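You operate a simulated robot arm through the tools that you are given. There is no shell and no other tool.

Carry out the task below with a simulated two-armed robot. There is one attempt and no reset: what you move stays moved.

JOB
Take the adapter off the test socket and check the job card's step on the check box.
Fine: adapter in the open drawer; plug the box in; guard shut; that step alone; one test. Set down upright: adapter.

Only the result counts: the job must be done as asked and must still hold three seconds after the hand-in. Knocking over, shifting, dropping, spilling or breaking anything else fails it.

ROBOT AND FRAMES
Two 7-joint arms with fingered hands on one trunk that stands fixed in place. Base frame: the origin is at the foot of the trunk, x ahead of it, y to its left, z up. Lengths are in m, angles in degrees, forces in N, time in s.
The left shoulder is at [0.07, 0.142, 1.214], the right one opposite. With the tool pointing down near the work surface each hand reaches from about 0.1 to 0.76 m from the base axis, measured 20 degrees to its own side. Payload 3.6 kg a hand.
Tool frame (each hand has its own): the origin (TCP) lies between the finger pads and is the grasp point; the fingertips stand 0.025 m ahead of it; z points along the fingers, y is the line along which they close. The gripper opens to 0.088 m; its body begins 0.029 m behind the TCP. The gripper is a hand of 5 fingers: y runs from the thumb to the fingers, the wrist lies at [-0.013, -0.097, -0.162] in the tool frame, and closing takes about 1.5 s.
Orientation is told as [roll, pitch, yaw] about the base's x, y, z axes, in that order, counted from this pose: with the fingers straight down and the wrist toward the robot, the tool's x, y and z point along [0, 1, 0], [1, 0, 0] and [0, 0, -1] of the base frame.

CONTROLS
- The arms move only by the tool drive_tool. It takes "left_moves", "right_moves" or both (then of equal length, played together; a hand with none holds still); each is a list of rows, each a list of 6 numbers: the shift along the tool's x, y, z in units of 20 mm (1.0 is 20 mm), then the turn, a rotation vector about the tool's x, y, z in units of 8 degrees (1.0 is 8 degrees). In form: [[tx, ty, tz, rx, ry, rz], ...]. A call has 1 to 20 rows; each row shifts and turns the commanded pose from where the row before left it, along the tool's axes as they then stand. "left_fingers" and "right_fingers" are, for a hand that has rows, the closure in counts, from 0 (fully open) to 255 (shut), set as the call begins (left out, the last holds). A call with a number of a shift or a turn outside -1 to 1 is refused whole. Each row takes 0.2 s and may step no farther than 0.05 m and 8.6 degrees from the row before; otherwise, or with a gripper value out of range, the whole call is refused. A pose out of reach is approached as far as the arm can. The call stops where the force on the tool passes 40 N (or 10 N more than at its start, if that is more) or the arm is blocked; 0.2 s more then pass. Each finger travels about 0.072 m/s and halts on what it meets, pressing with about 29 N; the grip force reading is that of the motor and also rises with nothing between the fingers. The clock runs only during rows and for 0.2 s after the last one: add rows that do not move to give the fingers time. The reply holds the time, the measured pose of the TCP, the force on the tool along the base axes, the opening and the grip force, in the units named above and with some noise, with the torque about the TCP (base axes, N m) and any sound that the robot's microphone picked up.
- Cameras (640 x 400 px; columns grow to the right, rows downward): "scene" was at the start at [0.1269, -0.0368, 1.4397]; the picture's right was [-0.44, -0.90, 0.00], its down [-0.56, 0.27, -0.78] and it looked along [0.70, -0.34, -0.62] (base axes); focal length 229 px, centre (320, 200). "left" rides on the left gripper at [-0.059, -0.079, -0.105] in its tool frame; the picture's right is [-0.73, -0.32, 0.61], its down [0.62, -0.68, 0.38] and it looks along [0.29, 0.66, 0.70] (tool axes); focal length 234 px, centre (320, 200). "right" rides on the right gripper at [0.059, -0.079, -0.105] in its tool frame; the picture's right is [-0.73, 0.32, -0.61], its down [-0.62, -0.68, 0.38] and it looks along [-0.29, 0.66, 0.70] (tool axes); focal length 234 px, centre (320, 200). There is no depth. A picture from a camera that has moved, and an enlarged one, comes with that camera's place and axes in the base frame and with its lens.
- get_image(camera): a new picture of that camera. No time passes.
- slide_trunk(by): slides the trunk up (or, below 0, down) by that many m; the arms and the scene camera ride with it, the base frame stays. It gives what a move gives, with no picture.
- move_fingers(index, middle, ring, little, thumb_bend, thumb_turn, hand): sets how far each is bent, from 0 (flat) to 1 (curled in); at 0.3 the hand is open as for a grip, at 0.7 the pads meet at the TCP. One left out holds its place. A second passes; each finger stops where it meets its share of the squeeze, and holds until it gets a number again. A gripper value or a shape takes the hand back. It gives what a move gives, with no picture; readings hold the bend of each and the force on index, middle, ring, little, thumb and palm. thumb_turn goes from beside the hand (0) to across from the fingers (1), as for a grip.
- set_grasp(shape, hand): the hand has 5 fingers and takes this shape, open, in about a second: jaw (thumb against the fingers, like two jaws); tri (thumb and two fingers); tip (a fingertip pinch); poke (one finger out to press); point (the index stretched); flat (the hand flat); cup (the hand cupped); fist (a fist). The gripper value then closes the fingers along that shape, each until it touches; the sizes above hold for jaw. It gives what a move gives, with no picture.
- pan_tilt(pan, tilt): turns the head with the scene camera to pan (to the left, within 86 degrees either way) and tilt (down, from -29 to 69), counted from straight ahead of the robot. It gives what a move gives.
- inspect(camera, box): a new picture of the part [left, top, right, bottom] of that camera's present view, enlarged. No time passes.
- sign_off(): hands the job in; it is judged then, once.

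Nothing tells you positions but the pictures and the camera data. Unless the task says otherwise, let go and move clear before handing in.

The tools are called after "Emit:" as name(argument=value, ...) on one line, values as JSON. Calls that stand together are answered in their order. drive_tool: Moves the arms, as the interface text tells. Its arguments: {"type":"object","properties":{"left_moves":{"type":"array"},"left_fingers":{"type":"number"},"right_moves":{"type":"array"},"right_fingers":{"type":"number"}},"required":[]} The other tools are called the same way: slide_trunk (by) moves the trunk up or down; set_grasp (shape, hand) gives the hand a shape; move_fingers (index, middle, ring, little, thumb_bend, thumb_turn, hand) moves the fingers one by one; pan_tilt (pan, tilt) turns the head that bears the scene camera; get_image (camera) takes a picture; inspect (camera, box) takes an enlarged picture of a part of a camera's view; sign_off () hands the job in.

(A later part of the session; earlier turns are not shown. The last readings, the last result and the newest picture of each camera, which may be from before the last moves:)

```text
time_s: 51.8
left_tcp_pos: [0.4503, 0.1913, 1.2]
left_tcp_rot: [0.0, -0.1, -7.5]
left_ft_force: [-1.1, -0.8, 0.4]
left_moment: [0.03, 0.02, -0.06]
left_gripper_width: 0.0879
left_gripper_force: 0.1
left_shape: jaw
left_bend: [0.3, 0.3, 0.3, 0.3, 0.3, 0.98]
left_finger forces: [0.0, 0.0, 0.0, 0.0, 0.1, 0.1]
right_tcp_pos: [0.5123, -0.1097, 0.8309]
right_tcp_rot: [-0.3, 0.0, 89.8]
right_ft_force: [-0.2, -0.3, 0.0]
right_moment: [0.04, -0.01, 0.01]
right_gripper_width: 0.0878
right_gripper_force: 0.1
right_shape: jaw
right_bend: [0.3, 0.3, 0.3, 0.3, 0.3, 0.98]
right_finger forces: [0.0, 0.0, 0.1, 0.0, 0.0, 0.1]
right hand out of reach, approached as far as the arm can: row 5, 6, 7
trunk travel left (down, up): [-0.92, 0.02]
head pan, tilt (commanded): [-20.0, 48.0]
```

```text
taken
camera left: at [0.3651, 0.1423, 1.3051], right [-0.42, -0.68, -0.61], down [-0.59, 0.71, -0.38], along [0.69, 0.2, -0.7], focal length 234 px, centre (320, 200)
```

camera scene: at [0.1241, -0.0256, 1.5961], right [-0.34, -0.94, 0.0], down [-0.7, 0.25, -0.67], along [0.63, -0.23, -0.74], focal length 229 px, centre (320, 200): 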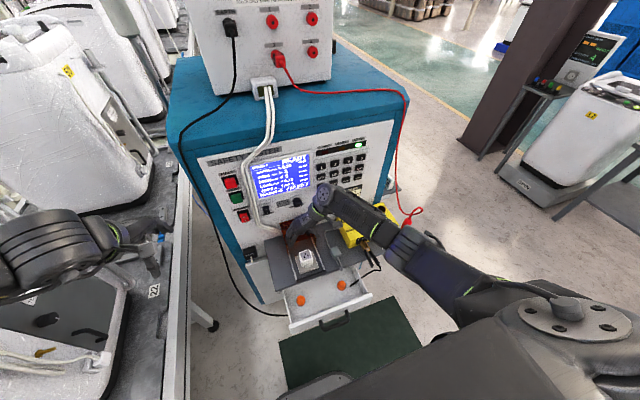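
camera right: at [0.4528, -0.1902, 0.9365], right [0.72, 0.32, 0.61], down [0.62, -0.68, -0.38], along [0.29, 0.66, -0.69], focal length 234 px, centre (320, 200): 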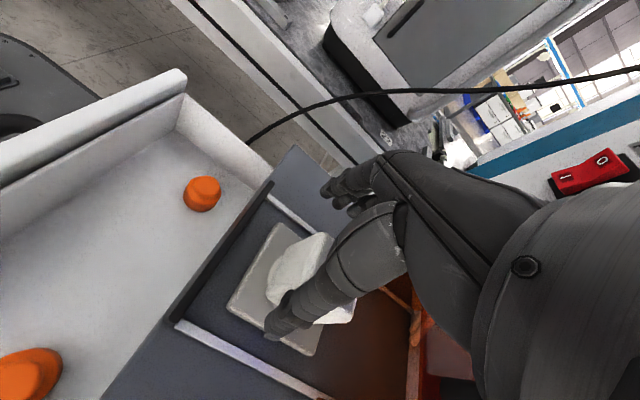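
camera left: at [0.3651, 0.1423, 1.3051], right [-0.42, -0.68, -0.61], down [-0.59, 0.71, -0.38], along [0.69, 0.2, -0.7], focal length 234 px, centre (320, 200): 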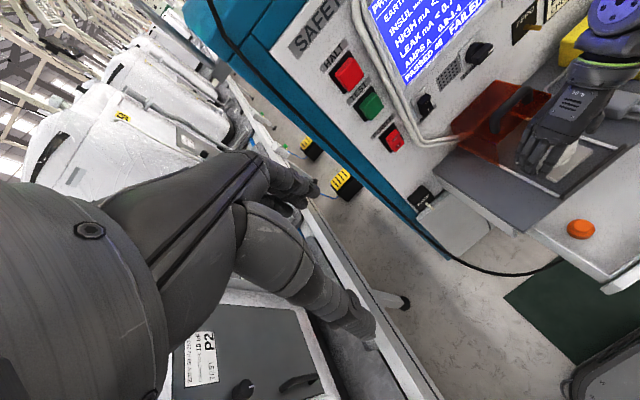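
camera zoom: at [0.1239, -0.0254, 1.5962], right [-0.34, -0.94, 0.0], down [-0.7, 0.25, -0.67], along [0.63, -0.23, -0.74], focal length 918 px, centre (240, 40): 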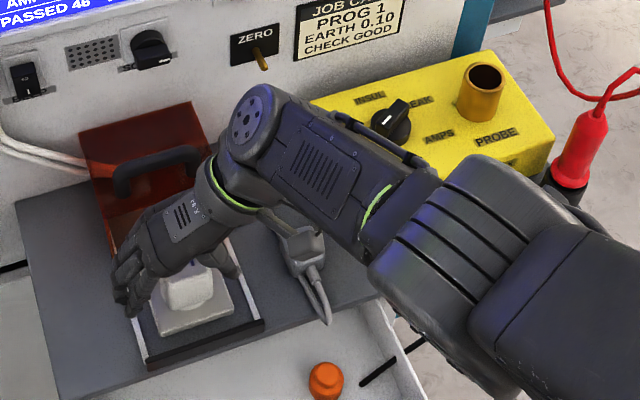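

At this trunk height the arm is at full stretch, so I'll raise the hand, lower the trunk by 0.11, and try again from this elbow-low posture.

Emit:
drive_tool(right_moves=[[0, 0, -0.95, 0, 0, 0], [0, 0, -0.95, 0, 0, 0], [-0.2, -0.1, -0.95, 0, 0, 0], [-0.25, -0.1, -0.95, 0, 0, 0], [-0.25, -0.1, -0.95, 0, 0, 0], [-0.25, -0.1, -0.95, 0, 0, 0], [-0.25, -0.1, -0.95, 0, 0, 0]])

Emit:
slide_trunk(by=-0.06)

Emit:
drive_tool(right_moves=[[0, 0, -0.5, 0, 0, 0], [0, 0, -0.5, 0, 0, 0]])

Emit:
slide_trunk(by=-0.05)

Emit:
get_image(camera="scene")

```text
time_s: 53.4
left_tcp_pos: [0.4506, 0.1896, 1.2007]
left_tcp_rot: [0.0, 0.0, -7.5]
left_ft_force: [0.0, 0.3, -0.4]
left_moment: [0.02, 0.03, -0.01]
left_gripper_width: 0.0878
left_gripper_force: 0.1
left_shape: jaw
left_bend: [0.3, 0.3, 0.3, 0.3, 0.3, 0.98]
left_finger forces: [0.0, 0.0, 0.0, 0.1, 0.0, 0.0]
right_tcp_pos: [0.5364, -0.1216, 0.9644]
right_tcp_rot: [-0.3, 0.1, 89.9]
right_ft_force: [0.0, -0.4, -0.6]
right_moment: [-0.01, -0.02, 0.03]
right_gripper_width: 0.0879
right_gripper_force: 0.1
right_shape: jaw
right_bend: [0.3, 0.3, 0.3, 0.3, 0.3, 0.98]
right_finger forces: [0.0, 0.1, 0.1, 0.0, 0.1, 0.0]
trunk travel left (down, up): [-0.92, 0.02]
head pan, tilt (commanded): [-20.0, 48.0]
```

```text
time_s: 54.4
left_tcp_pos: [0.4492, 0.1893, 1.1394]
left_tcp_rot: [0.0, 0.0, -7.5]
left_ft_force: [0.1, 0.0, 0.9]
left_moment: [0.0, 0.0, -0.01]
left_gripper_width: 0.0875
left_gripper_force: 0.0
left_shape: jaw
left_bend: [0.3, 0.3, 0.3, 0.3, 0.3, 0.98]
left_finger forces: [0.0, 0.0, 0.0, 0.1, 0.0, 0.1]
right_tcp_pos: [0.534, -0.1213, 0.9047]
right_tcp_rot: [-0.3, 0.0, 90.0]
right_ft_force: [0.2, -0.3, -0.9]
right_moment: [0.02, 0.01, 0.04]
right_gripper_width: 0.0878
right_gripper_force: 0.0
right_shape: jaw
right_bend: [0.3, 0.3, 0.3, 0.3, 0.3, 0.98]
right_finger forces: [0.0, 0.0, 0.1, 0.0, 0.0, 0.1]
trunk travel left (down, up): [-0.86, 0.08]
head pan, tilt (commanded): [-20.0, 48.0]
```

```text
time_s: 55.0
left_tcp_pos: [0.4514, 0.1907, 1.1409]
left_tcp_rot: [0.0, 0.0, -7.5]
left_ft_force: [0.4, 0.6, -0.8]
left_moment: [0.01, 0.02, 0.01]
left_gripper_width: 0.0875
left_gripper_force: 0.0
left_shape: jaw
left_bend: [0.3, 0.3, 0.3, 0.3, 0.3, 0.98]
left_finger forces: [0.1, 0.0, 0.0, 0.0, 0.0, 0.1]
right_tcp_pos: [0.5349, -0.1209, 0.9242]
right_tcp_rot: [-0.3, 0.0, 90.0]
right_ft_force: [0.3, 0.0, -0.2]
right_moment: [-0.03, 0.01, 0.0]
right_gripper_width: 0.0877
right_gripper_force: 0.0
right_shape: jaw
right_bend: [0.3, 0.3, 0.3, 0.3, 0.3, 0.98]
right_finger forces: [0.0, 0.1, 0.0, 0.1, 0.0, 0.0]
trunk travel left (down, up): [-0.86, 0.08]
head pan, tilt (commanded): [-20.0, 48.0]
```

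```text
time_s: 55.9
left_tcp_pos: [0.4505, 0.1887, 1.0901]
left_tcp_rot: [0.0, 0.0, -7.4]
left_ft_force: [-0.9, 0.7, -0.4]
left_moment: [0.01, 0.03, -0.02]
left_gripper_width: 0.0877
left_gripper_force: 0.1
left_shape: jaw
left_bend: [0.3, 0.3, 0.3, 0.3, 0.3, 0.98]
left_finger forces: [0.1, 0.0, 0.1, 0.0, 0.1, 0.0]
right_tcp_pos: [0.5339, -0.1217, 0.874]
right_tcp_rot: [-0.3, 0.0, 89.9]
right_ft_force: [-0.2, -0.1, -0.4]
right_moment: [-0.06, 0.0, 0.02]
right_gripper_width: 0.0878
right_gripper_force: 0.1
right_shape: jaw
right_bend: [0.3, 0.3, 0.3, 0.3, 0.3, 0.98]
right_finger forces: [0.0, 0.0, 0.1, 0.0, 0.0, 0.0]
trunk travel left (down, up): [-0.81, 0.13]
head pan, tilt (commanded): [-20.0, 48.0]
```

```text
taken
camera scene: at [0.1233, -0.0262, 1.4862], right [-0.34, -0.94, 0.0], down [-0.7, 0.25, -0.67], along [0.63, -0.23, -0.74], focal length 229 px, centre (320, 200)
```

scene: 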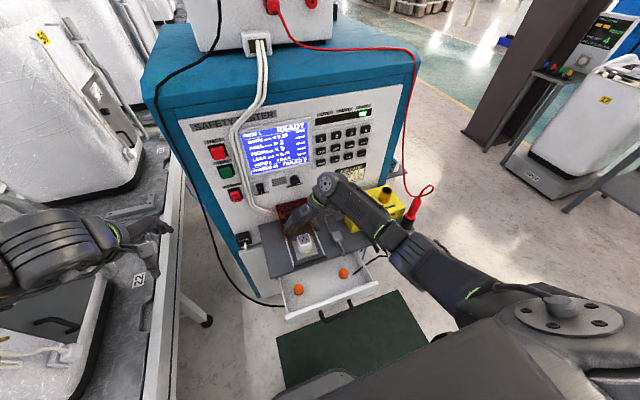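

Emit:
drive_tool(right_moves=[[-0.03, 0.02, 0.8875, 0, 0, 0], [-0.03, 0.02, 0.8875, 0, 0, 0], [-0.03, 0.02, 0.8875, 0, 0, 0], [-0.03, 0.02, 0.8875, 0, 0, 0]])

Emit:
get_image(camera="right")

Emit:
inspect(camera="scene", box=[260, 180, 420, 280])

Emit:
inspect(camera="left", box=[400, 50, 640, 200])

```text
time_s: 56.9
left_tcp_pos: [0.4496, 0.1911, 1.0906]
left_tcp_rot: [0.0, 0.0, -7.5]
left_ft_force: [0.2, 0.5, 0.6]
left_moment: [0.02, -0.02, 0.01]
left_gripper_width: 0.0876
left_gripper_force: 0.2
left_shape: jaw
left_bend: [0.3, 0.3, 0.3, 0.3, 0.3, 0.98]
left_finger forces: [0.0, 0.0, 0.1, 0.0, 0.0, 0.0]
right_tcp_pos: [0.5385, -0.1192, 0.8018]
right_tcp_rot: [-0.4, 0.0, 89.9]
right_ft_force: [0.9, 0.0, -0.9]
right_moment: [0.02, 0.02, 0.0]
right_gripper_width: 0.0878
right_gripper_force: 0.0
right_shape: jaw
right_bend: [0.3, 0.3, 0.3, 0.3, 0.3, 0.98]
right_finger forces: [0.1, 0.1, 0.1, 0.0, 0.0, 0.0]
trunk travel left (down, up): [-0.81, 0.13]
head pan, tilt (commanded): [-20.0, 48.0]
```

```text
taken
camera right: at [0.4779, -0.1985, 0.9075], right [0.72, 0.32, 0.61], down [0.62, -0.68, -0.38], along [0.29, 0.66, -0.69], focal length 234 px, centre (320, 200)
```

right: 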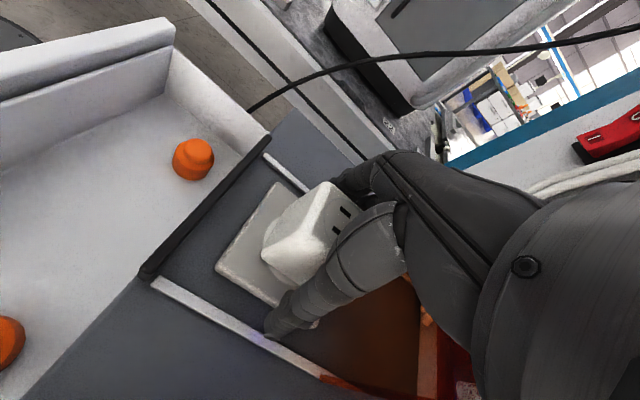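

```text
4.00 times, centred on (340, 230) of scene
camera zoom: at [0.124, -0.0258, 1.4862], right [-0.34, -0.94, 0.0], down [-0.7, 0.25, -0.67], along [0.63, -0.23, -0.74], focal length 918 px, centre (240, 80)
```

zoom: 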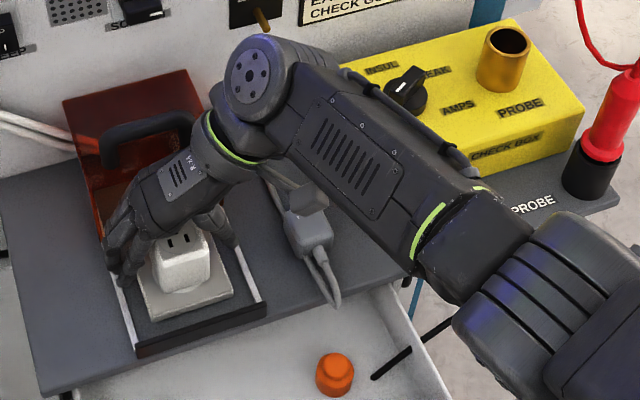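

```text
2.67 times, centred on (520, 125) of left
camera zoom: at [0.3653, 0.142, 1.1951], right [-0.42, -0.68, -0.61], down [-0.59, 0.71, -0.38], along [0.69, 0.2, -0.7], focal length 624 px, centre (-213, 400)
```

zoom: 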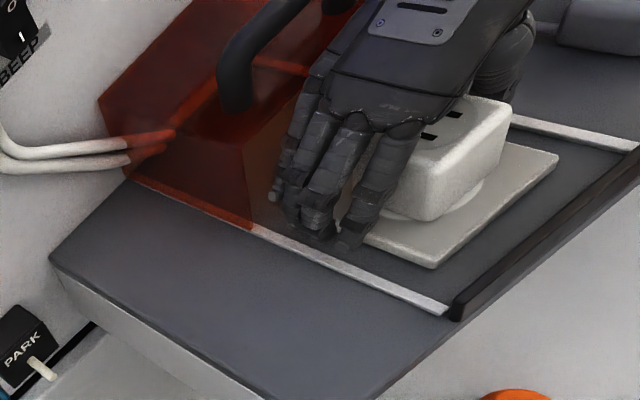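

The hand straddles the adapter; the index/thumb line sits at the TCP, with the other fingers toward +x. I'll shift 10 mm toward the robot so two or three fingers bear on the adapter, then close.

Emit:
drive_tool(right_moves=[[0.25, 0, 0, 0, 0, 0], [0.25, 0, 0, 0, 0, 0]])

Emit:
drive_tool(right_moves=[[0, 0, 0, 0, 0, 0], [0, 0, 0, 0, 0, 0], [0, 0, 0, 0, 0, 0], [0, 0, 0, 0, 0, 0], [0, 0, 0, 0, 0, 0], [0, 0, 0, 0, 0, 0], [0, 0, 0, 0, 0, 0], [0, 0, 0, 0, 0, 0], [0, 0, 0, 0, 0, 0]], right_fingers=255)

Emit:
get_image(camera="right")

Emit:
inspect(camera="left", box=[400, 50, 640, 200])

Emit:
inspect(camera="scene", box=[260, 190, 360, 265])

```text
time_s: 57.5
left_tcp_pos: [0.4508, 0.1899, 1.0899]
left_tcp_rot: [0.0, 0.0, -7.4]
left_ft_force: [0.6, 0.5, 0.4]
left_moment: [0.02, 0.0, 0.0]
left_gripper_width: 0.0879
left_gripper_force: 0.0
left_shape: jaw
left_bend: [0.3, 0.3, 0.3, 0.3, 0.3, 0.98]
left_finger forces: [0.0, 0.1, 0.1, 0.0, 0.0, 0.1]
right_tcp_pos: [0.5272, -0.1203, 0.8013]
right_tcp_rot: [-0.3, 0.0, 89.9]
right_ft_force: [-0.6, 0.6, 0.4]
right_moment: [-0.03, -0.01, -0.04]
right_gripper_width: 0.0879
right_gripper_force: 0.2
right_shape: jaw
right_bend: [0.3, 0.3, 0.3, 0.3, 0.3, 0.98]
right_finger forces: [0.1, 0.1, 0.0, 0.1, 0.0, 0.0]
trunk travel left (down, up): [-0.81, 0.13]
head pan, tilt (commanded): [-20.0, 48.0]
```

```text
time_s: 59.5
left_tcp_pos: [0.451, 0.1896, 1.0904]
left_tcp_rot: [0.0, 0.0, -7.5]
left_ft_force: [0.3, 0.5, 0.1]
left_moment: [0.04, 0.0, -0.03]
left_gripper_width: 0.0877
left_gripper_force: 0.0
left_shape: jaw
left_bend: [0.3, 0.3, 0.3, 0.3, 0.3, 0.98]
left_finger forces: [0.1, 0.0, 0.0, 0.0, 0.1, 0.1]
right_tcp_pos: [0.5267, -0.1196, 0.8024]
right_tcp_rot: [-0.3, 0.1, 89.8]
right_ft_force: [-0.2, 0.2, 0.2]
right_moment: [0.04, 0.0, 0.01]
right_gripper_width: 0.0391
right_gripper_force: 28.8
right_shape: jaw
right_bend: [0.74, 0.49, 0.47, 0.5, 0.71, 1.0]
right_finger forces: [14.6, 8.0, 3.3, 0.0, 26.0, 0.0]
trunk travel left (down, up): [-0.81, 0.13]
head pan, tilt (commanded): [-20.0, 48.0]
```

```text
taken
camera right: at [0.4678, -0.1995, 0.9073], right [0.72, 0.32, 0.61], down [0.62, -0.68, -0.38], along [0.29, 0.66, -0.69], focal length 234 px, centre (320, 200)
```

right: 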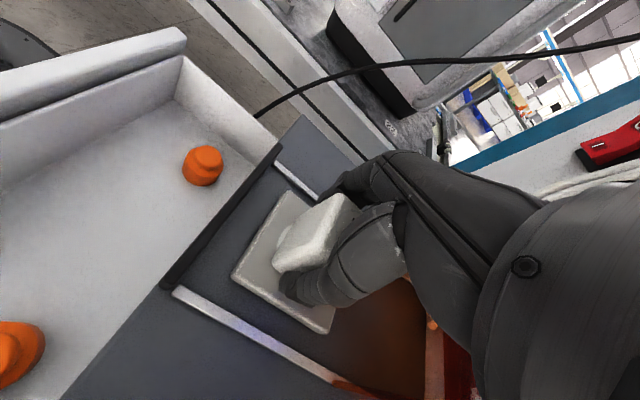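

```text
2.67 times, centred on (520, 125) of left
camera zoom: at [0.365, 0.1417, 1.1952], right [-0.42, -0.68, -0.61], down [-0.59, 0.71, -0.38], along [0.69, 0.2, -0.7], focal length 624 px, centre (-213, 400)
```

zoom: 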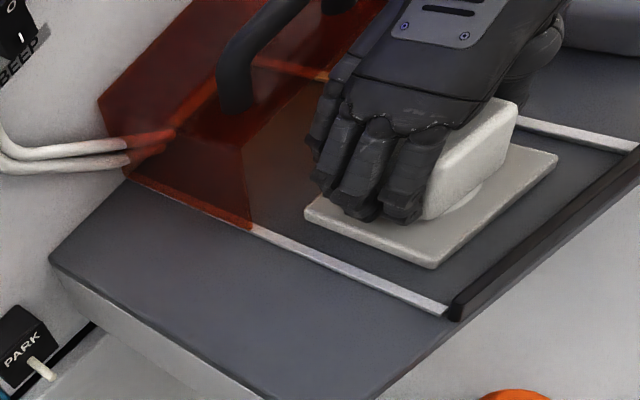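

```text
5.33 times, centred on (310, 228) of scene
camera zoom: at [0.1237, -0.0262, 1.4862], right [-0.34, -0.94, 0.0], down [-0.7, 0.25, -0.67], along [0.63, -0.23, -0.74], focal length 1224 px, centre (373, 53)
```

zoom: 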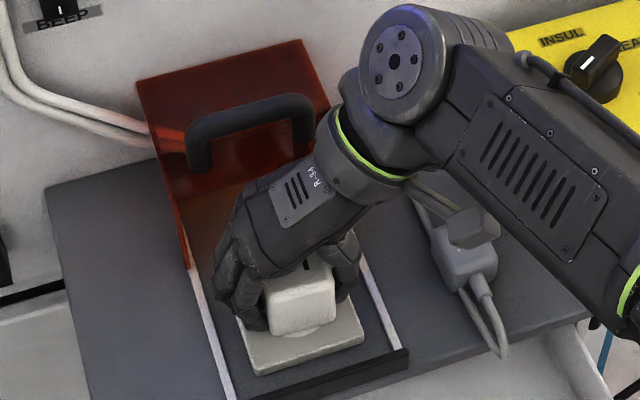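

The adapter is gripped (fingers 26 N against thumb 26 N). I'll pull it straight up slowly.

Emit:
drive_tool(right_moves=[[0, 0, -0.25, 0, 0, 0], [0, 0, -0.25, 0, 0, 0], [0, 0, -0.25, 0, 0, 0], [0, 0, -0.25, 0, 0, 0]])

Emit:
inspect(camera="left", box=[400, 50, 640, 200])

Emit:
inspect(camera="scene", box=[260, 190, 360, 265])

```text
time_s: 60.5
left_tcp_pos: [0.4511, 0.1894, 1.0911]
left_tcp_rot: [0.0, 0.1, -7.6]
left_ft_force: [-0.6, -0.1, 0.2]
left_moment: [-0.01, 0.01, 0.01]
left_gripper_width: 0.0879
left_gripper_force: 0.0
left_shape: jaw
left_bend: [0.3, 0.3, 0.3, 0.3, 0.3, 0.98]
left_finger forces: [0.0, 0.0, 0.0, 0.0, 0.0, 0.1]
right_tcp_pos: [0.5273, -0.12, 0.8228]
right_tcp_rot: [-0.3, 0.0, 89.8]
right_ft_force: [-0.6, 1.0, -0.4]
right_moment: [-0.01, 0.02, -0.01]
right_gripper_width: 0.0389
right_gripper_force: 29.3
right_shape: jaw
right_bend: [0.74, 0.49, 0.47, 0.5, 0.71, 0.99]
right_finger forces: [14.7, 7.9, 3.4, 0.0, 26.0, 0.2]
trunk travel left (down, up): [-0.81, 0.13]
head pan, tilt (commanded): [-20.0, 48.0]
```

```text
2.67 times, centred on (520, 125) of left
camera zoom: at [0.3649, 0.1417, 1.1953], right [-0.42, -0.68, -0.61], down [-0.59, 0.71, -0.38], along [0.69, 0.2, -0.7], focal length 624 px, centre (-213, 400)
```

zoom: 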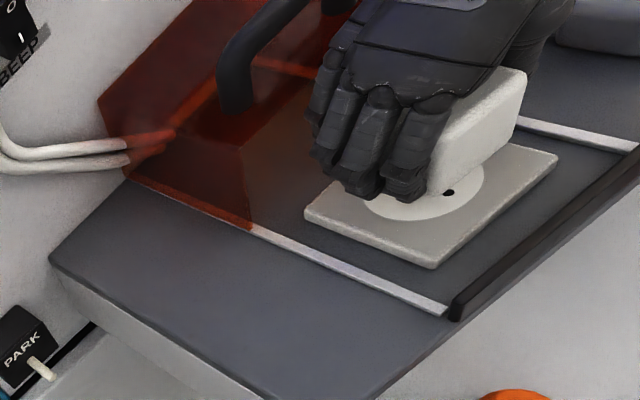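

```text
5.33 times, centred on (310, 228) of scene
camera zoom: at [0.1236, -0.0262, 1.4862], right [-0.34, -0.94, 0.0], down [-0.7, 0.25, -0.67], along [0.63, -0.23, -0.74], focal length 1224 px, centre (373, 53)
```

zoom: 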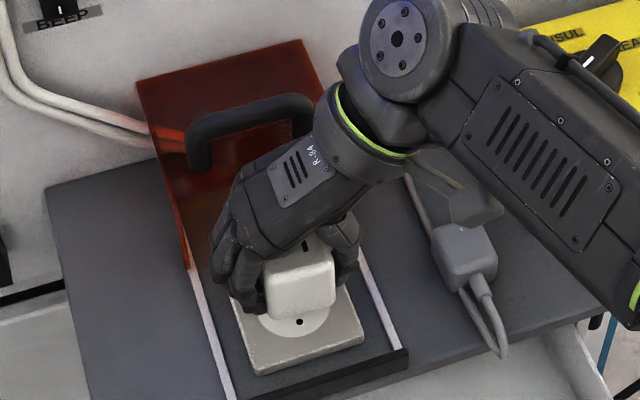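

The adapter came free easily. I'll lift it well clear and look at the bare socket.

Emit:
drive_tool(right_moves=[[0, 0, -0.6, 0, 0, 0], [0, 0, -0.6, 0, 0, 0], [0, 0, -0.6, 0, 0, 0], [0, 0, -0.6, 0, 0, 0], [0, 0, -0.6, 0, 0, 0], [0, 0, -0.6, 0, 0, 0]])

Emit:
inspect(camera="scene", box=[270, 190, 350, 260])

Emit:
inspect(camera="left", box=[400, 30, 640, 180])

Emit:
get_image(camera="right")

```text
time_s: 61.9
left_tcp_pos: [0.451, 0.1911, 1.0903]
left_tcp_rot: [0.0, -0.1, -7.5]
left_ft_force: [0.1, 0.6, 0.3]
left_moment: [-0.01, -0.03, 0.02]
left_gripper_width: 0.0877
left_gripper_force: 0.0
left_shape: jaw
left_bend: [0.3, 0.3, 0.3, 0.3, 0.3, 0.98]
left_finger forces: [0.0, 0.0, 0.1, 0.0, 0.0, 0.0]
right_tcp_pos: [0.5282, -0.121, 0.8952]
right_tcp_rot: [-0.3, 0.1, 90.0]
right_ft_force: [-0.1, -0.2, -1.0]
right_moment: [-0.01, 0.0, -0.01]
right_gripper_width: 0.0387
right_gripper_force: 28.4
right_shape: jaw
right_bend: [0.74, 0.49, 0.47, 0.5, 0.71, 0.99]
right_finger forces: [14.8, 8.0, 3.4, 0.1, 26.1, 0.0]
trunk travel left (down, up): [-0.81, 0.13]
head pan, tilt (commanded): [-20.0, 48.0]
```

```text
5.71 times, centred on (310, 225) of scene
camera zoom: at [0.1236, -0.0263, 1.4862], right [-0.34, -0.94, 0.0], down [-0.7, 0.25, -0.67], along [0.63, -0.23, -0.74], focal length 1311 px, centre (377, 57)
```

zoom: 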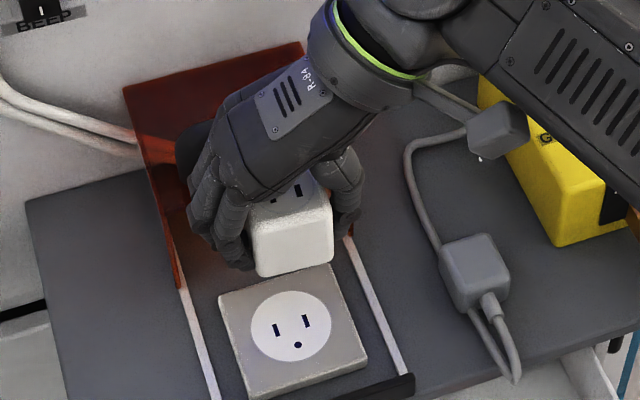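

```text
2.67 times, centred on (520, 105) of left
camera zoom: at [0.3649, 0.1416, 1.1953], right [-0.42, -0.68, -0.61], down [-0.59, 0.71, -0.38], along [0.69, 0.2, -0.7], focal length 624 px, centre (-213, 453)
```

zoom: 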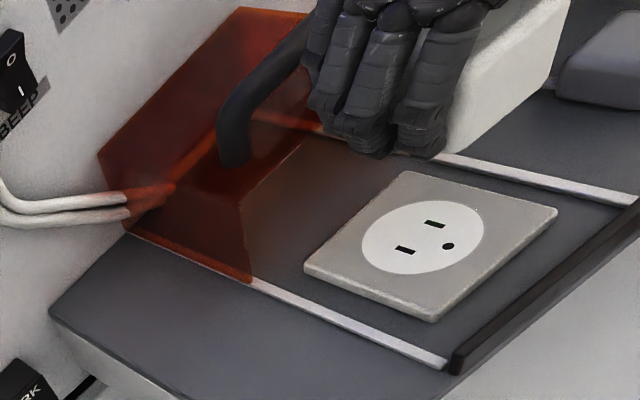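

```text
taken
camera right: at [0.4669, -0.1998, 1.0004], right [0.72, 0.32, 0.61], down [0.63, -0.68, -0.38], along [0.29, 0.66, -0.69], focal length 234 px, centre (320, 200)
```

right: 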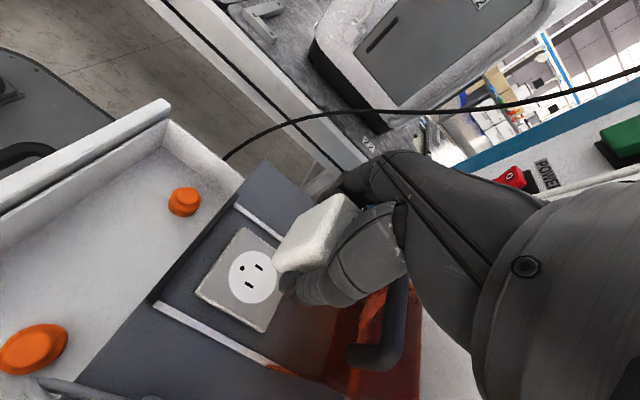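

The socket is a NEMA-type: two blades spaced in y with a round earth hole on the -x (robot) side. Now I'll carry the adapter back over the drawer, between the two orange pieces.

Emit:
drive_tool(right_moves=[[0.843, -0.15, 0, 0, 0, 0], [0.843, -0.15, 0, 0, 0, 0], [0.843, -0.15, 0, 0, 0, 0], [0.843, -0.15, 0, 0, 0, 0], [0.843, -0.15, 0, 0, 0, 0], [0.843, -0.15, 0, 0, 0, 0], [0.843, -0.15, 0, 0, 0, 0]])

Emit:
get_image(camera="scene")

Emit:
get_image(camera="right")

Emit:
get_image(camera="left")

```text
time_s: 63.5
left_tcp_pos: [0.45, 0.1888, 1.0906]
left_tcp_rot: [-0.1, 0.0, -7.4]
left_ft_force: [0.1, -0.2, 0.1]
left_moment: [0.04, -0.02, 0.03]
left_gripper_width: 0.0874
left_gripper_force: 0.0
left_shape: jaw
left_bend: [0.3, 0.3, 0.3, 0.3, 0.3, 0.98]
left_finger forces: [0.1, 0.0, 0.0, 0.0, 0.0, 0.0]
right_tcp_pos: [0.4086, -0.1422, 0.8938]
right_tcp_rot: [-0.3, 0.0, 90.0]
right_ft_force: [0.4, 0.0, -1.5]
right_moment: [-0.04, -0.02, -0.01]
right_gripper_width: 0.0389
right_gripper_force: 29.1
right_shape: jaw
right_bend: [0.74, 0.49, 0.47, 0.5, 0.71, 0.99]
right_finger forces: [14.8, 7.9, 3.4, 0.1, 26.1, 0.0]
trunk travel left (down, up): [-0.81, 0.13]
head pan, tilt (commanded): [-20.0, 48.0]
```

```text
taken
camera scene: at [0.1229, -0.0266, 1.4862], right [-0.34, -0.94, 0.0], down [-0.7, 0.25, -0.67], along [0.63, -0.23, -0.74], focal length 229 px, centre (320, 200)
```

scene: 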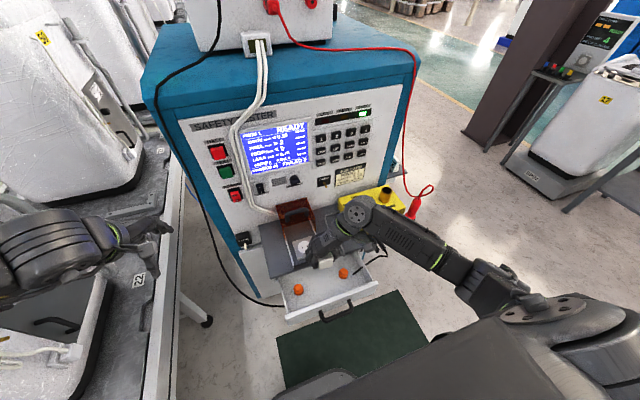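

```text
taken
camera right: at [0.3489, -0.222, 0.9995], right [0.72, 0.32, 0.61], down [0.62, -0.68, -0.38], along [0.29, 0.66, -0.69], focal length 234 px, centre (320, 200)
```

right: 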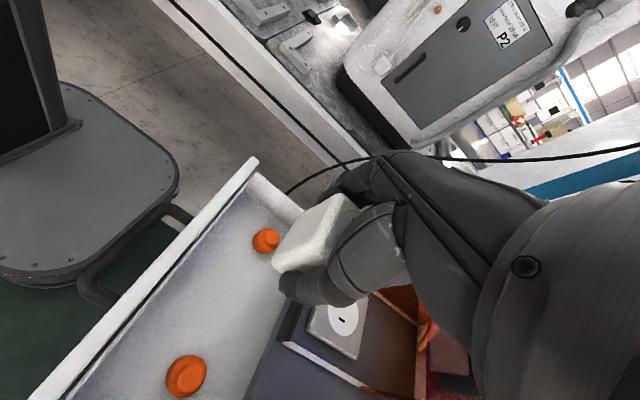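

```text
taken
camera left: at [0.3643, 0.1414, 1.1955], right [-0.41, -0.68, -0.61], down [-0.59, 0.71, -0.38], along [0.69, 0.2, -0.7], focal length 234 px, centre (320, 200)
```

left: 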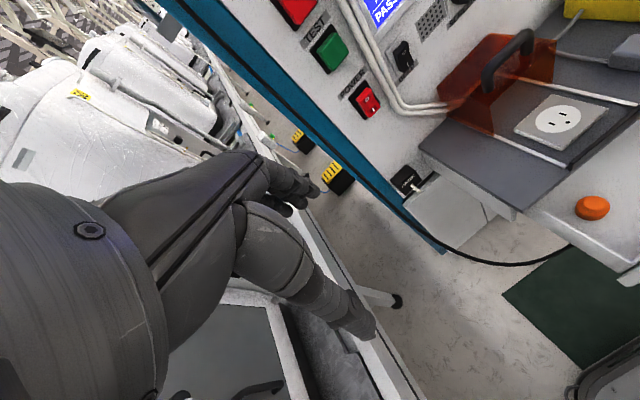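

Emit:
drive_tool(right_moves=[[0, 0, 0.8, 0, 0, 0], [0, 0, 0.8, 0, 0, 0], [0, 0, 0.8, 0, 0, 0], [0, 0, 0.8, 0, 0, 0], [0, 0, 0.8, 0, 0, 0], [0, 0, 0.8, 0, 0, 0], [0, 0, 0.8, 0, 0, 0], [0, 0, 0.8, 0, 0, 0]])

Emit:
inspect(camera="scene", box=[250, 200, 410, 325])

Emit:
get_image(camera="right")

```text
time_s: 65.3
left_tcp_pos: [0.4503, 0.1905, 1.0904]
left_tcp_rot: [0.0, 0.0, -7.5]
left_ft_force: [-0.6, 0.0, 0.3]
left_moment: [0.0, 0.01, -0.02]
left_gripper_width: 0.0876
left_gripper_force: 0.1
left_shape: jaw
left_bend: [0.3, 0.3, 0.3, 0.3, 0.3, 0.98]
left_finger forces: [0.1, 0.0, 0.0, 0.0, 0.0, 0.0]
right_tcp_pos: [0.4097, -0.1419, 0.7655]
right_tcp_rot: [-0.3, 0.0, 89.9]
right_ft_force: [1.2, 0.3, -0.3]
right_moment: [0.01, 0.02, 0.01]
right_gripper_width: 0.0388
right_gripper_force: 29.0
right_shape: jaw
right_bend: [0.74, 0.49, 0.47, 0.5, 0.71, 0.99]
right_finger forces: [14.9, 7.9, 3.4, 0.1, 26.1, 0.0]
trunk travel left (down, up): [-0.81, 0.13]
head pan, tilt (commanded): [-20.0, 48.0]
```

```text
3.20 times, centred on (330, 262) of scene
camera zoom: at [0.1238, -0.0261, 1.4862], right [-0.34, -0.94, 0.0], down [-0.7, 0.25, -0.67], along [0.63, -0.23, -0.74], focal length 734 px, centre (288, 0)
```

zoom: 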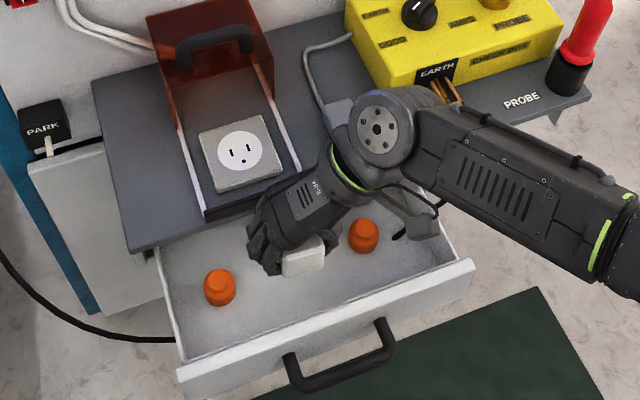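

```text
taken
camera right: at [0.3502, -0.2215, 0.8714], right [0.72, 0.32, 0.61], down [0.62, -0.68, -0.38], along [0.29, 0.66, -0.69], focal length 234 px, centre (320, 200)
```

right: 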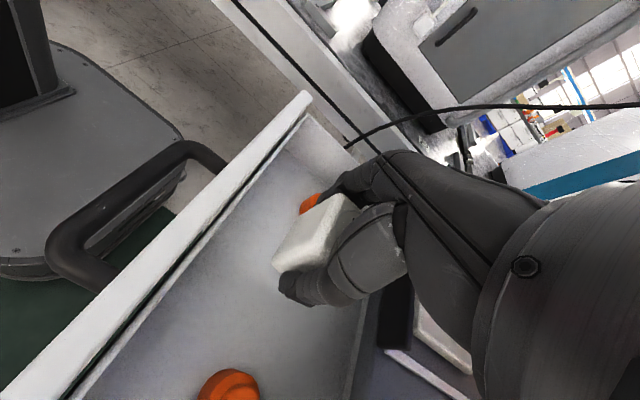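

Emit:
drive_tool(right_moves=[[0.3, 0, 0, 0, 0, 0], [0.3, 0, 0, 0, 0, 0], [0, 0, 0.5, 0, 0, 0], [0, 0, 0.5, 0, 0, 0], [0, 0, 0.25, 0, 0, 0]])

Emit:
inspect(camera="scene", box=[250, 210, 390, 310])

Emit:
get_image(camera="right")

```text
time_s: 66.5
left_tcp_pos: [0.4516, 0.1895, 1.0908]
left_tcp_rot: [0.0, 0.0, -7.4]
left_ft_force: [-1.3, -0.9, -0.1]
left_moment: [0.03, 0.01, -0.01]
left_gripper_width: 0.0875
left_gripper_force: 0.1
left_shape: jaw
left_bend: [0.3, 0.3, 0.3, 0.3, 0.3, 0.98]
left_finger forces: [0.0, 0.0, 0.0, 0.1, 0.0, 0.0]
right_tcp_pos: [0.3977, -0.1422, 0.7415]
right_tcp_rot: [-0.2, 0.0, 89.9]
right_ft_force: [-0.1, 0.0, -1.0]
right_moment: [-0.03, -0.01, 0.0]
right_gripper_width: 0.039
right_gripper_force: 29.0
right_shape: jaw
right_bend: [0.74, 0.49, 0.47, 0.5, 0.71, 0.99]
right_finger forces: [14.9, 8.0, 3.5, 0.0, 26.1, 0.0]
trunk travel left (down, up): [-0.81, 0.13]
head pan, tilt (commanded): [-20.0, 48.0]
```

```text
4.00 times, centred on (320, 260) of scene
camera zoom: at [0.1236, -0.0262, 1.4862], right [-0.34, -0.94, 0.0], down [-0.7, 0.25, -0.67], along [0.63, -0.23, -0.74], focal length 918 px, centre (320, -40)
```

zoom: 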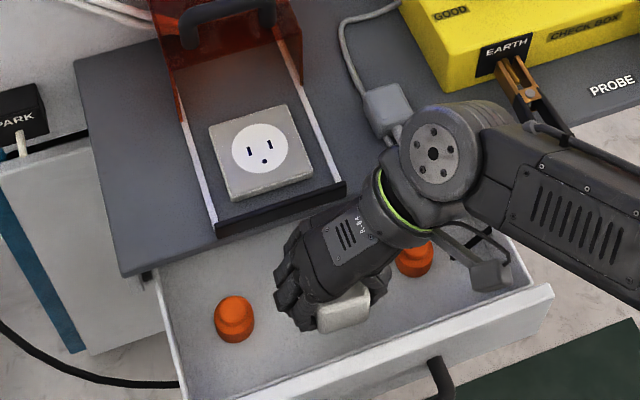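

```text
taken
camera right: at [0.3375, -0.221, 0.8468], right [0.72, 0.32, 0.61], down [0.62, -0.68, -0.38], along [0.29, 0.66, -0.69], focal length 234 px, centre (320, 200)
```

right: 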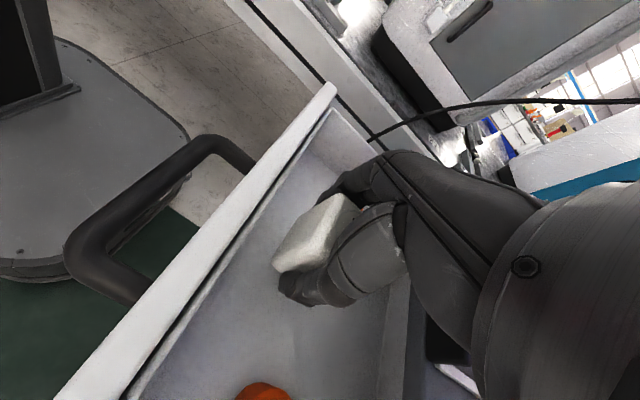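

Emit:
drive_tool(right_moves=[[0, 0, 0.2, 0, 0, 0], [0, 0, 0.2, 0, 0, 0], [0, 0, 0.2, 0, 0, 0]])

Emit:
drive_tool(right_moves=[[0, 0, 0.15, 0, 0, 0], [0, 0, 0.15, 0, 0, 0]])

Emit:
drive_tool(right_moves=[[0, 0, 0.15, 0, 0, 0], [0, 0, 0.15, 0, 0, 0]])

```text
time_s: 67.3
left_tcp_pos: [0.4499, 0.1909, 1.0906]
left_tcp_rot: [0.0, 0.1, -7.6]
left_ft_force: [0.5, 0.2, -0.5]
left_moment: [0.0, 0.03, -0.03]
left_gripper_width: 0.0877
left_gripper_force: 0.0
left_shape: jaw
left_bend: [0.3, 0.3, 0.3, 0.3, 0.3, 0.98]
left_finger forces: [0.0, 0.0, 0.0, 0.1, 0.0, 0.0]
right_tcp_pos: [0.3991, -0.1414, 0.7286]
right_tcp_rot: [-0.3, 0.0, 89.9]
right_ft_force: [-0.1, 0.2, -1.1]
right_moment: [0.0, 0.01, -0.01]
right_gripper_width: 0.0387
right_gripper_force: 28.7
right_shape: jaw
right_bend: [0.74, 0.49, 0.47, 0.5, 0.71, 0.99]
right_finger forces: [14.9, 7.9, 3.4, 0.1, 26.2, 0.1]
trunk travel left (down, up): [-0.81, 0.13]
head pan, tilt (commanded): [-20.0, 48.0]
```

```text
time_s: 67.9
left_tcp_pos: [0.4503, 0.1899, 1.0901]
left_tcp_rot: [0.0, 0.0, -7.5]
left_ft_force: [0.4, -0.2, -0.1]
left_moment: [-0.01, -0.02, 0.0]
left_gripper_width: 0.0877
left_gripper_force: 0.1
left_shape: jaw
left_bend: [0.3, 0.3, 0.3, 0.3, 0.3, 0.98]
left_finger forces: [0.0, 0.1, 0.0, 0.0, 0.1, 0.0]
right_tcp_pos: [0.3979, -0.1433, 0.723]
right_tcp_rot: [-0.3, 0.0, 89.9]
right_ft_force: [-0.9, -1.3, -1.7]
right_moment: [0.0, -0.02, 0.0]
right_gripper_width: 0.0391
right_gripper_force: 29.5
right_shape: jaw
right_bend: [0.74, 0.49, 0.47, 0.5, 0.71, 0.99]
right_finger forces: [15.0, 7.8, 3.4, 0.1, 26.1, 0.0]
trunk travel left (down, up): [-0.81, 0.13]
head pan, tilt (commanded): [-20.0, 48.0]
```

```text
time_s: 68.5
left_tcp_pos: [0.4503, 0.1895, 1.0901]
left_tcp_rot: [-0.1, 0.0, -7.5]
left_ft_force: [-0.7, 0.3, -0.1]
left_moment: [-0.01, -0.01, -0.01]
left_gripper_width: 0.0877
left_gripper_force: 0.0
left_shape: jaw
left_bend: [0.3, 0.3, 0.3, 0.3, 0.3, 0.98]
left_finger forces: [0.0, 0.1, 0.1, 0.0, 0.0, 0.0]
right_tcp_pos: [0.3979, -0.1417, 0.7179]
right_tcp_rot: [-0.3, 0.0, 89.9]
right_ft_force: [0.3, -0.4, -2.2]
right_moment: [0.01, -0.01, -0.01]
right_gripper_width: 0.0391
right_gripper_force: 29.1
right_shape: jaw
right_bend: [0.74, 0.49, 0.47, 0.5, 0.71, 0.99]
right_finger forces: [14.8, 7.9, 3.3, 0.0, 26.1, 0.0]
trunk travel left (down, up): [-0.81, 0.13]
head pan, tilt (commanded): [-20.0, 48.0]
```

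Emit:
drive_tool(right_moves=[[0, 0, 0.15, 0, 0, 0], [0, 0, 0.1, 0, 0, 0]])

Emit:
drive_tool(right_moves=[[0, 0, 0.1, 0, 0, 0], [0, 0, 0.1, 0, 0, 0]])

Emit:
inspect(camera="scene", box=[270, 230, 370, 300])

Emit:
inspect(camera="right", box=[200, 140, 400, 340])

```text
time_s: 69.1
left_tcp_pos: [0.4511, 0.1887, 1.0909]
left_tcp_rot: [0.0, 0.0, -7.5]
left_ft_force: [-0.6, -0.2, 0.8]
left_moment: [0.0, -0.02, 0.0]
left_gripper_width: 0.0876
left_gripper_force: 0.1
left_shape: jaw
left_bend: [0.3, 0.3, 0.3, 0.3, 0.3, 0.98]
left_finger forces: [0.0, 0.1, 0.0, 0.0, 0.0, 0.0]
right_tcp_pos: [0.3976, -0.1419, 0.7129]
right_tcp_rot: [-0.3, 0.0, 89.9]
right_ft_force: [-0.2, 1.0, -0.6]
right_moment: [0.0, 0.01, 0.03]
right_gripper_width: 0.0391
right_gripper_force: 29.0
right_shape: jaw
right_bend: [0.74, 0.49, 0.47, 0.5, 0.71, 0.99]
right_finger forces: [14.9, 7.9, 3.5, 0.0, 26.1, 0.0]
trunk travel left (down, up): [-0.81, 0.13]
head pan, tilt (commanded): [-20.0, 48.0]
```

```text
time_s: 69.7
left_tcp_pos: [0.4516, 0.1901, 1.0908]
left_tcp_rot: [-0.1, -0.1, -7.5]
left_ft_force: [0.6, 0.0, -0.1]
left_moment: [-0.05, -0.01, -0.02]
left_gripper_width: 0.0877
left_gripper_force: 0.0
left_shape: jaw
left_bend: [0.3, 0.3, 0.3, 0.3, 0.3, 0.98]
left_finger forces: [0.0, 0.0, 0.1, 0.1, 0.1, 0.0]
right_tcp_pos: [0.3991, -0.1409, 0.708]
right_tcp_rot: [-0.3, 0.0, 89.8]
right_ft_force: [-0.2, 0.0, -0.8]
right_moment: [-0.01, 0.0, 0.01]
right_gripper_width: 0.0387
right_gripper_force: 28.9
right_shape: jaw
right_bend: [0.74, 0.49, 0.47, 0.5, 0.71, 0.99]
right_finger forces: [14.8, 7.9, 3.4, 0.0, 26.2, 0.0]
trunk travel left (down, up): [-0.81, 0.13]
head pan, tilt (commanded): [-20.0, 48.0]
```

```text
5.71 times, centred on (320, 265) of scene
camera zoom: at [0.1237, -0.0261, 1.4862], right [-0.34, -0.94, 0.0], down [-0.7, 0.25, -0.67], along [0.63, -0.23, -0.74], focal length 1311 px, centre (320, -171)
```

zoom: 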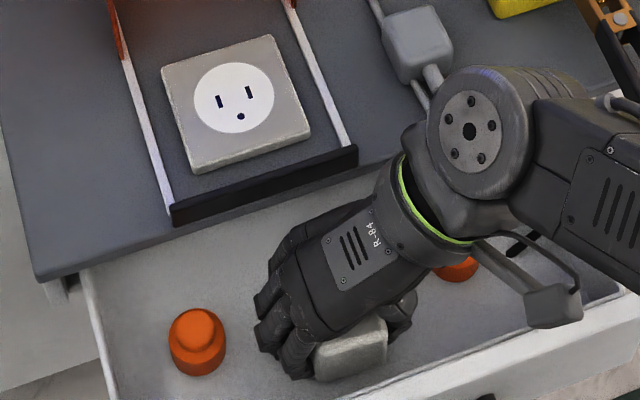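

```text
2.00 times, centred on (300, 240) of right
camera zoom: at [0.3381, -0.2202, 0.813], right [0.72, 0.32, 0.61], down [0.62, -0.68, -0.38], along [0.29, 0.66, -0.69], focal length 468 px, centre (360, 120)
```

zoom: 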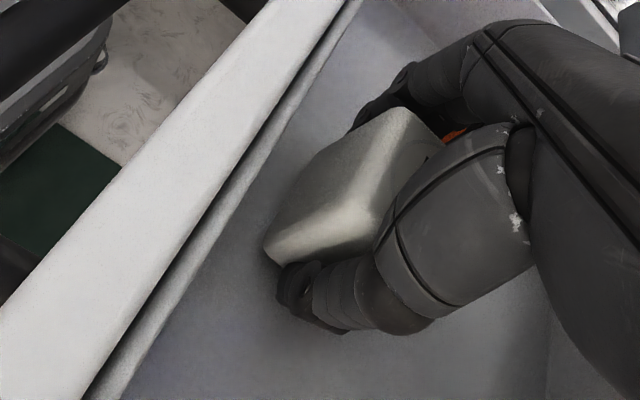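

Emit:
drive_tool(right_moves=[[0, 0, 0.1, 0, 0, 0], [0, 0, 0.1, 0, 0, 0]])

Emit:
drive_tool(right_moves=[[0, 0, 0.1, 0, 0, 0], [0, 0, 0.1, 0, 0, 0]])

Emit:
drive_tool(right_moves=[[0, 0, 0.1, 0, 0, 0], [0, 0, 0.1, 0, 0, 0]])

```text
time_s: 70.3
left_tcp_pos: [0.4509, 0.1904, 1.0907]
left_tcp_rot: [-0.1, 0.0, -7.4]
left_ft_force: [0.4, -0.9, -0.7]
left_moment: [-0.02, 0.02, -0.03]
left_gripper_width: 0.0875
left_gripper_force: 0.0
left_shape: jaw
left_bend: [0.3, 0.3, 0.3, 0.3, 0.3, 0.98]
left_finger forces: [0.1, 0.0, 0.0, 0.1, 0.1, 0.0]
right_tcp_pos: [0.3979, -0.1409, 0.7031]
right_tcp_rot: [-0.3, 0.0, 89.9]
right_ft_force: [-0.4, 0.2, -0.9]
right_moment: [0.01, 0.04, -0.01]
right_gripper_width: 0.0387
right_gripper_force: 29.2
right_shape: jaw
right_bend: [0.74, 0.49, 0.47, 0.5, 0.71, 0.99]
right_finger forces: [14.9, 8.0, 3.4, 0.0, 26.0, 0.0]
trunk travel left (down, up): [-0.81, 0.13]
head pan, tilt (commanded): [-20.0, 48.0]
```

```text
time_s: 70.9
left_tcp_pos: [0.4493, 0.1907, 1.0907]
left_tcp_rot: [0.0, -0.1, -7.5]
left_ft_force: [-0.4, 0.0, -0.1]
left_moment: [-0.02, 0.01, -0.01]
left_gripper_width: 0.0875
left_gripper_force: 0.1
left_shape: jaw
left_bend: [0.3, 0.3, 0.3, 0.3, 0.3, 0.98]
left_finger forces: [0.0, 0.1, 0.0, 0.1, 0.0, 0.1]
right_tcp_pos: [0.397, -0.1408, 0.7018]
right_tcp_rot: [-0.5, -0.2, 89.9]
right_ft_force: [0.2, -1.1, 12.2]
right_moment: [-0.04, -0.02, -0.01]
right_gripper_width: 0.0392
right_gripper_force: 28.8
right_shape: jaw
right_bend: [0.74, 0.49, 0.47, 0.5, 0.71, 0.99]
right_finger forces: [14.9, 8.4, 3.6, 0.0, 28.2, 0.0]
trunk travel left (down, up): [-0.81, 0.13]
head pan, tilt (commanded): [-20.0, 48.0]
```

```text
time_s: 71.6
left_tcp_pos: [0.4499, 0.1913, 1.0926]
left_tcp_rot: [0.1, -0.1, -7.5]
left_ft_force: [0.3, -0.3, -0.4]
left_moment: [0.0, 0.0, 0.0]
left_gripper_width: 0.0878
left_gripper_force: 0.1
left_shape: jaw
left_bend: [0.3, 0.3, 0.3, 0.3, 0.3, 0.98]
left_finger forces: [0.1, 0.0, 0.1, 0.0, 0.1, 0.0]
right_tcp_pos: [0.4001, -0.1401, 0.6999]
right_tcp_rot: [-0.8, -0.3, 89.8]
right_ft_force: [-0.2, -3.0, 33.4]
right_moment: [-0.22, 0.05, 0.05]
right_gripper_width: 0.0407
right_gripper_force: 28.7
right_shape: jaw
right_bend: [0.75, 0.49, 0.47, 0.5, 0.71, 0.99]
right_finger forces: [16.1, 8.7, 3.6, 0.1, 31.0, 0.0]
trunk travel left (down, up): [-0.81, 0.13]
head pan, tilt (commanded): [-20.0, 48.0]
stopped in row 2 (right hand): the force on the tool passed its limit at 41 N (the readings are from after the stop); the commanded pose is now the measured one
```

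Contact with the drawer floor at TCP z about 0.702. I'll ease off the pressure, then open the fingers partway.

Emit:
drive_tool(right_moves=[[0, 0, -0.08, 0, 0, 0], [0, 0, 0, 0, 0, 0]])

Emit:
inspect(camera="right", box=[200, 140, 400, 340])

```text
time_s: 72.2
left_tcp_pos: [0.4484, 0.1911, 1.0911]
left_tcp_rot: [-0.1, 0.0, -7.5]
left_ft_force: [-0.6, -0.3, -0.7]
left_moment: [0.02, -0.01, 0.02]
left_gripper_width: 0.0877
left_gripper_force: 0.0
left_shape: jaw
left_bend: [0.3, 0.3, 0.3, 0.3, 0.3, 0.98]
left_finger forces: [0.1, 0.0, 0.0, 0.0, 0.0, 0.0]
right_tcp_pos: [0.3972, -0.1399, 0.7002]
right_tcp_rot: [-0.7, -0.2, 89.9]
right_ft_force: [0.7, -2.8, 29.8]
right_moment: [-0.17, -0.01, -0.01]
right_gripper_width: 0.0406
right_gripper_force: 28.9
right_shape: jaw
right_bend: [0.75, 0.49, 0.47, 0.5, 0.71, 0.99]
right_finger forces: [16.2, 8.7, 3.5, 0.1, 30.9, 0.0]
trunk travel left (down, up): [-0.81, 0.13]
head pan, tilt (commanded): [-20.0, 48.0]
```

```text
2.00 times, centred on (300, 240) of right
camera zoom: at [0.3375, -0.2193, 0.8048], right [0.72, 0.32, 0.62], down [0.63, -0.68, -0.38], along [0.3, 0.66, -0.69], focal length 468 px, centre (360, 120)
```

zoom: 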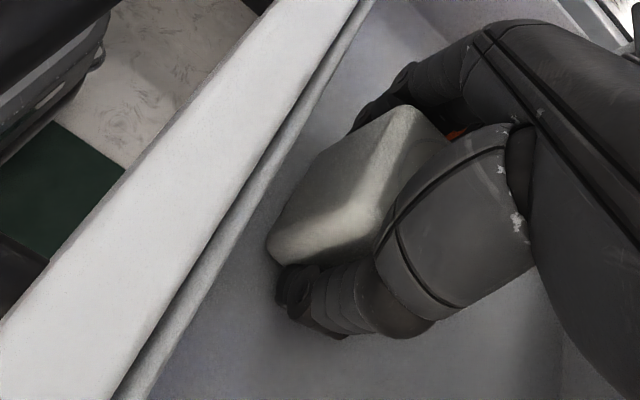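

Emit:
drive_tool(right_moves=[[0, 0, -0.08, 0, 0, 0], [0, 0, -0.06, 0, 0, 0], [0, 0, 0, 0, 0, 0]])

```text
time_s: 73.0
left_tcp_pos: [0.4493, 0.1908, 1.0913]
left_tcp_rot: [0.0, -0.1, -7.4]
left_ft_force: [-0.5, 0.8, -0.4]
left_moment: [0.0, 0.05, -0.01]
left_gripper_width: 0.0878
left_gripper_force: 0.2
left_shape: jaw
left_bend: [0.3, 0.3, 0.3, 0.3, 0.3, 0.98]
left_finger forces: [0.0, 0.0, 0.0, 0.0, 0.1, 0.0]
right_tcp_pos: [0.3977, -0.1402, 0.7017]
right_tcp_rot: [-0.5, 0.1, 90.0]
right_ft_force: [-0.8, 0.9, 12.6]
right_moment: [-0.05, -0.02, 0.05]
right_gripper_width: 0.0402
right_gripper_force: 28.9
right_shape: jaw
right_bend: [0.75, 0.49, 0.47, 0.5, 0.71, 0.99]
right_finger forces: [16.3, 8.7, 3.6, 0.0, 27.8, 0.0]
trunk travel left (down, up): [-0.81, 0.13]
head pan, tilt (commanded): [-20.0, 48.0]
```

Emit:
drive_tool(right_moves=[[0, 0, -0.05, 0, 0, 0], [0, 0, 0, 0, 0, 0]])

Emit:
drive_tool(right_moves=[[0, 0, 0, 0, 0, 0], [0, 0, 0, 0, 0, 0], [0, 0, 0, 0, 0, 0], [0, 0, 0, 0, 0, 0], [0, 0, 0, 0, 0, 0]], right_fingers=75)

Emit:
get_image(camera="right")

Emit:
inspect(camera="scene", box=[270, 230, 370, 300])

```text
time_s: 73.6
left_tcp_pos: [0.4513, 0.1908, 1.0897]
left_tcp_rot: [0.0, 0.1, -7.5]
left_ft_force: [-0.6, 0.0, 0.3]
left_moment: [0.0, 0.0, 0.01]
left_gripper_width: 0.0878
left_gripper_force: 0.0
left_shape: jaw
left_bend: [0.3, 0.3, 0.3, 0.3, 0.3, 0.98]
left_finger forces: [0.0, 0.0, 0.0, 0.1, 0.0, 0.0]
right_tcp_pos: [0.3976, -0.1402, 0.7019]
right_tcp_rot: [-0.3, -0.1, 90.0]
right_ft_force: [-0.6, 1.1, 2.9]
right_moment: [-0.03, 0.02, 0.02]
right_gripper_width: 0.0396
right_gripper_force: 28.8
right_shape: jaw
right_bend: [0.74, 0.49, 0.47, 0.5, 0.71, 0.99]
right_finger forces: [15.6, 8.0, 3.3, 0.0, 26.9, 0.0]
trunk travel left (down, up): [-0.81, 0.13]
head pan, tilt (commanded): [-20.0, 48.0]
```

```text
time_s: 74.8
left_tcp_pos: [0.45, 0.1906, 1.0892]
left_tcp_rot: [0.0, 0.0, -7.5]
left_ft_force: [-0.3, 0.3, 0.0]
left_moment: [-0.04, 0.0, -0.03]
left_gripper_width: 0.0875
left_gripper_force: 0.0
left_shape: jaw
left_bend: [0.3, 0.3, 0.3, 0.3, 0.3, 0.98]
left_finger forces: [0.1, 0.0, 0.0, 0.0, 0.1, 0.0]
right_tcp_pos: [0.4002, -0.1395, 0.703]
right_tcp_rot: [-0.4, -0.2, 89.9]
right_ft_force: [0.0, 0.2, 0.5]
right_moment: [0.0, 0.03, -0.01]
right_gripper_width: 0.0617
right_gripper_force: 0.0
right_shape: jaw
right_bend: [0.27, 0.37, 0.34, 0.35, 0.58, 0.99]
right_finger forces: [0.0, 0.0, 0.1, 0.1, 0.0, 0.0]
trunk travel left (down, up): [-0.81, 0.13]
head pan, tilt (commanded): [-20.0, 48.0]
```

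```text
taken
camera right: at [0.3385, -0.2197, 0.8073], right [0.72, 0.32, 0.61], down [0.63, -0.68, -0.38], along [0.3, 0.66, -0.69], focal length 234 px, centre (320, 200)
```

right: 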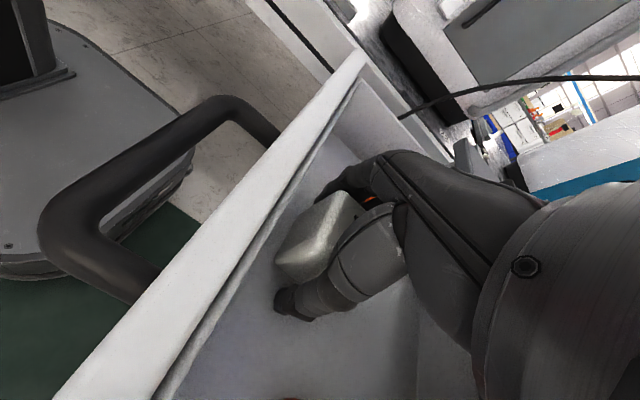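

```text
5.71 times, centred on (320, 265) of scene
camera zoom: at [0.1236, -0.0261, 1.4862], right [-0.34, -0.94, 0.0], down [-0.7, 0.25, -0.67], along [0.63, -0.23, -0.74], focal length 1311 px, centre (320, -171)
```

zoom: 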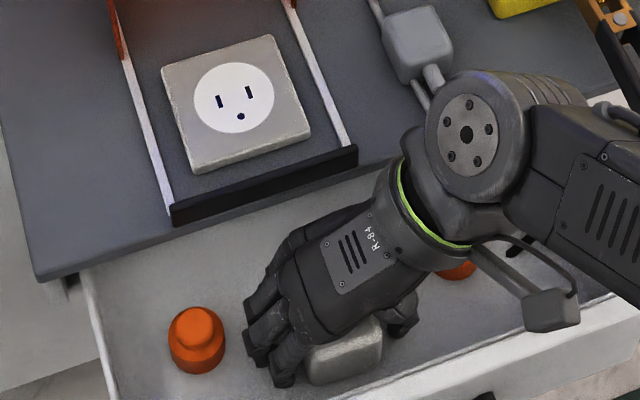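

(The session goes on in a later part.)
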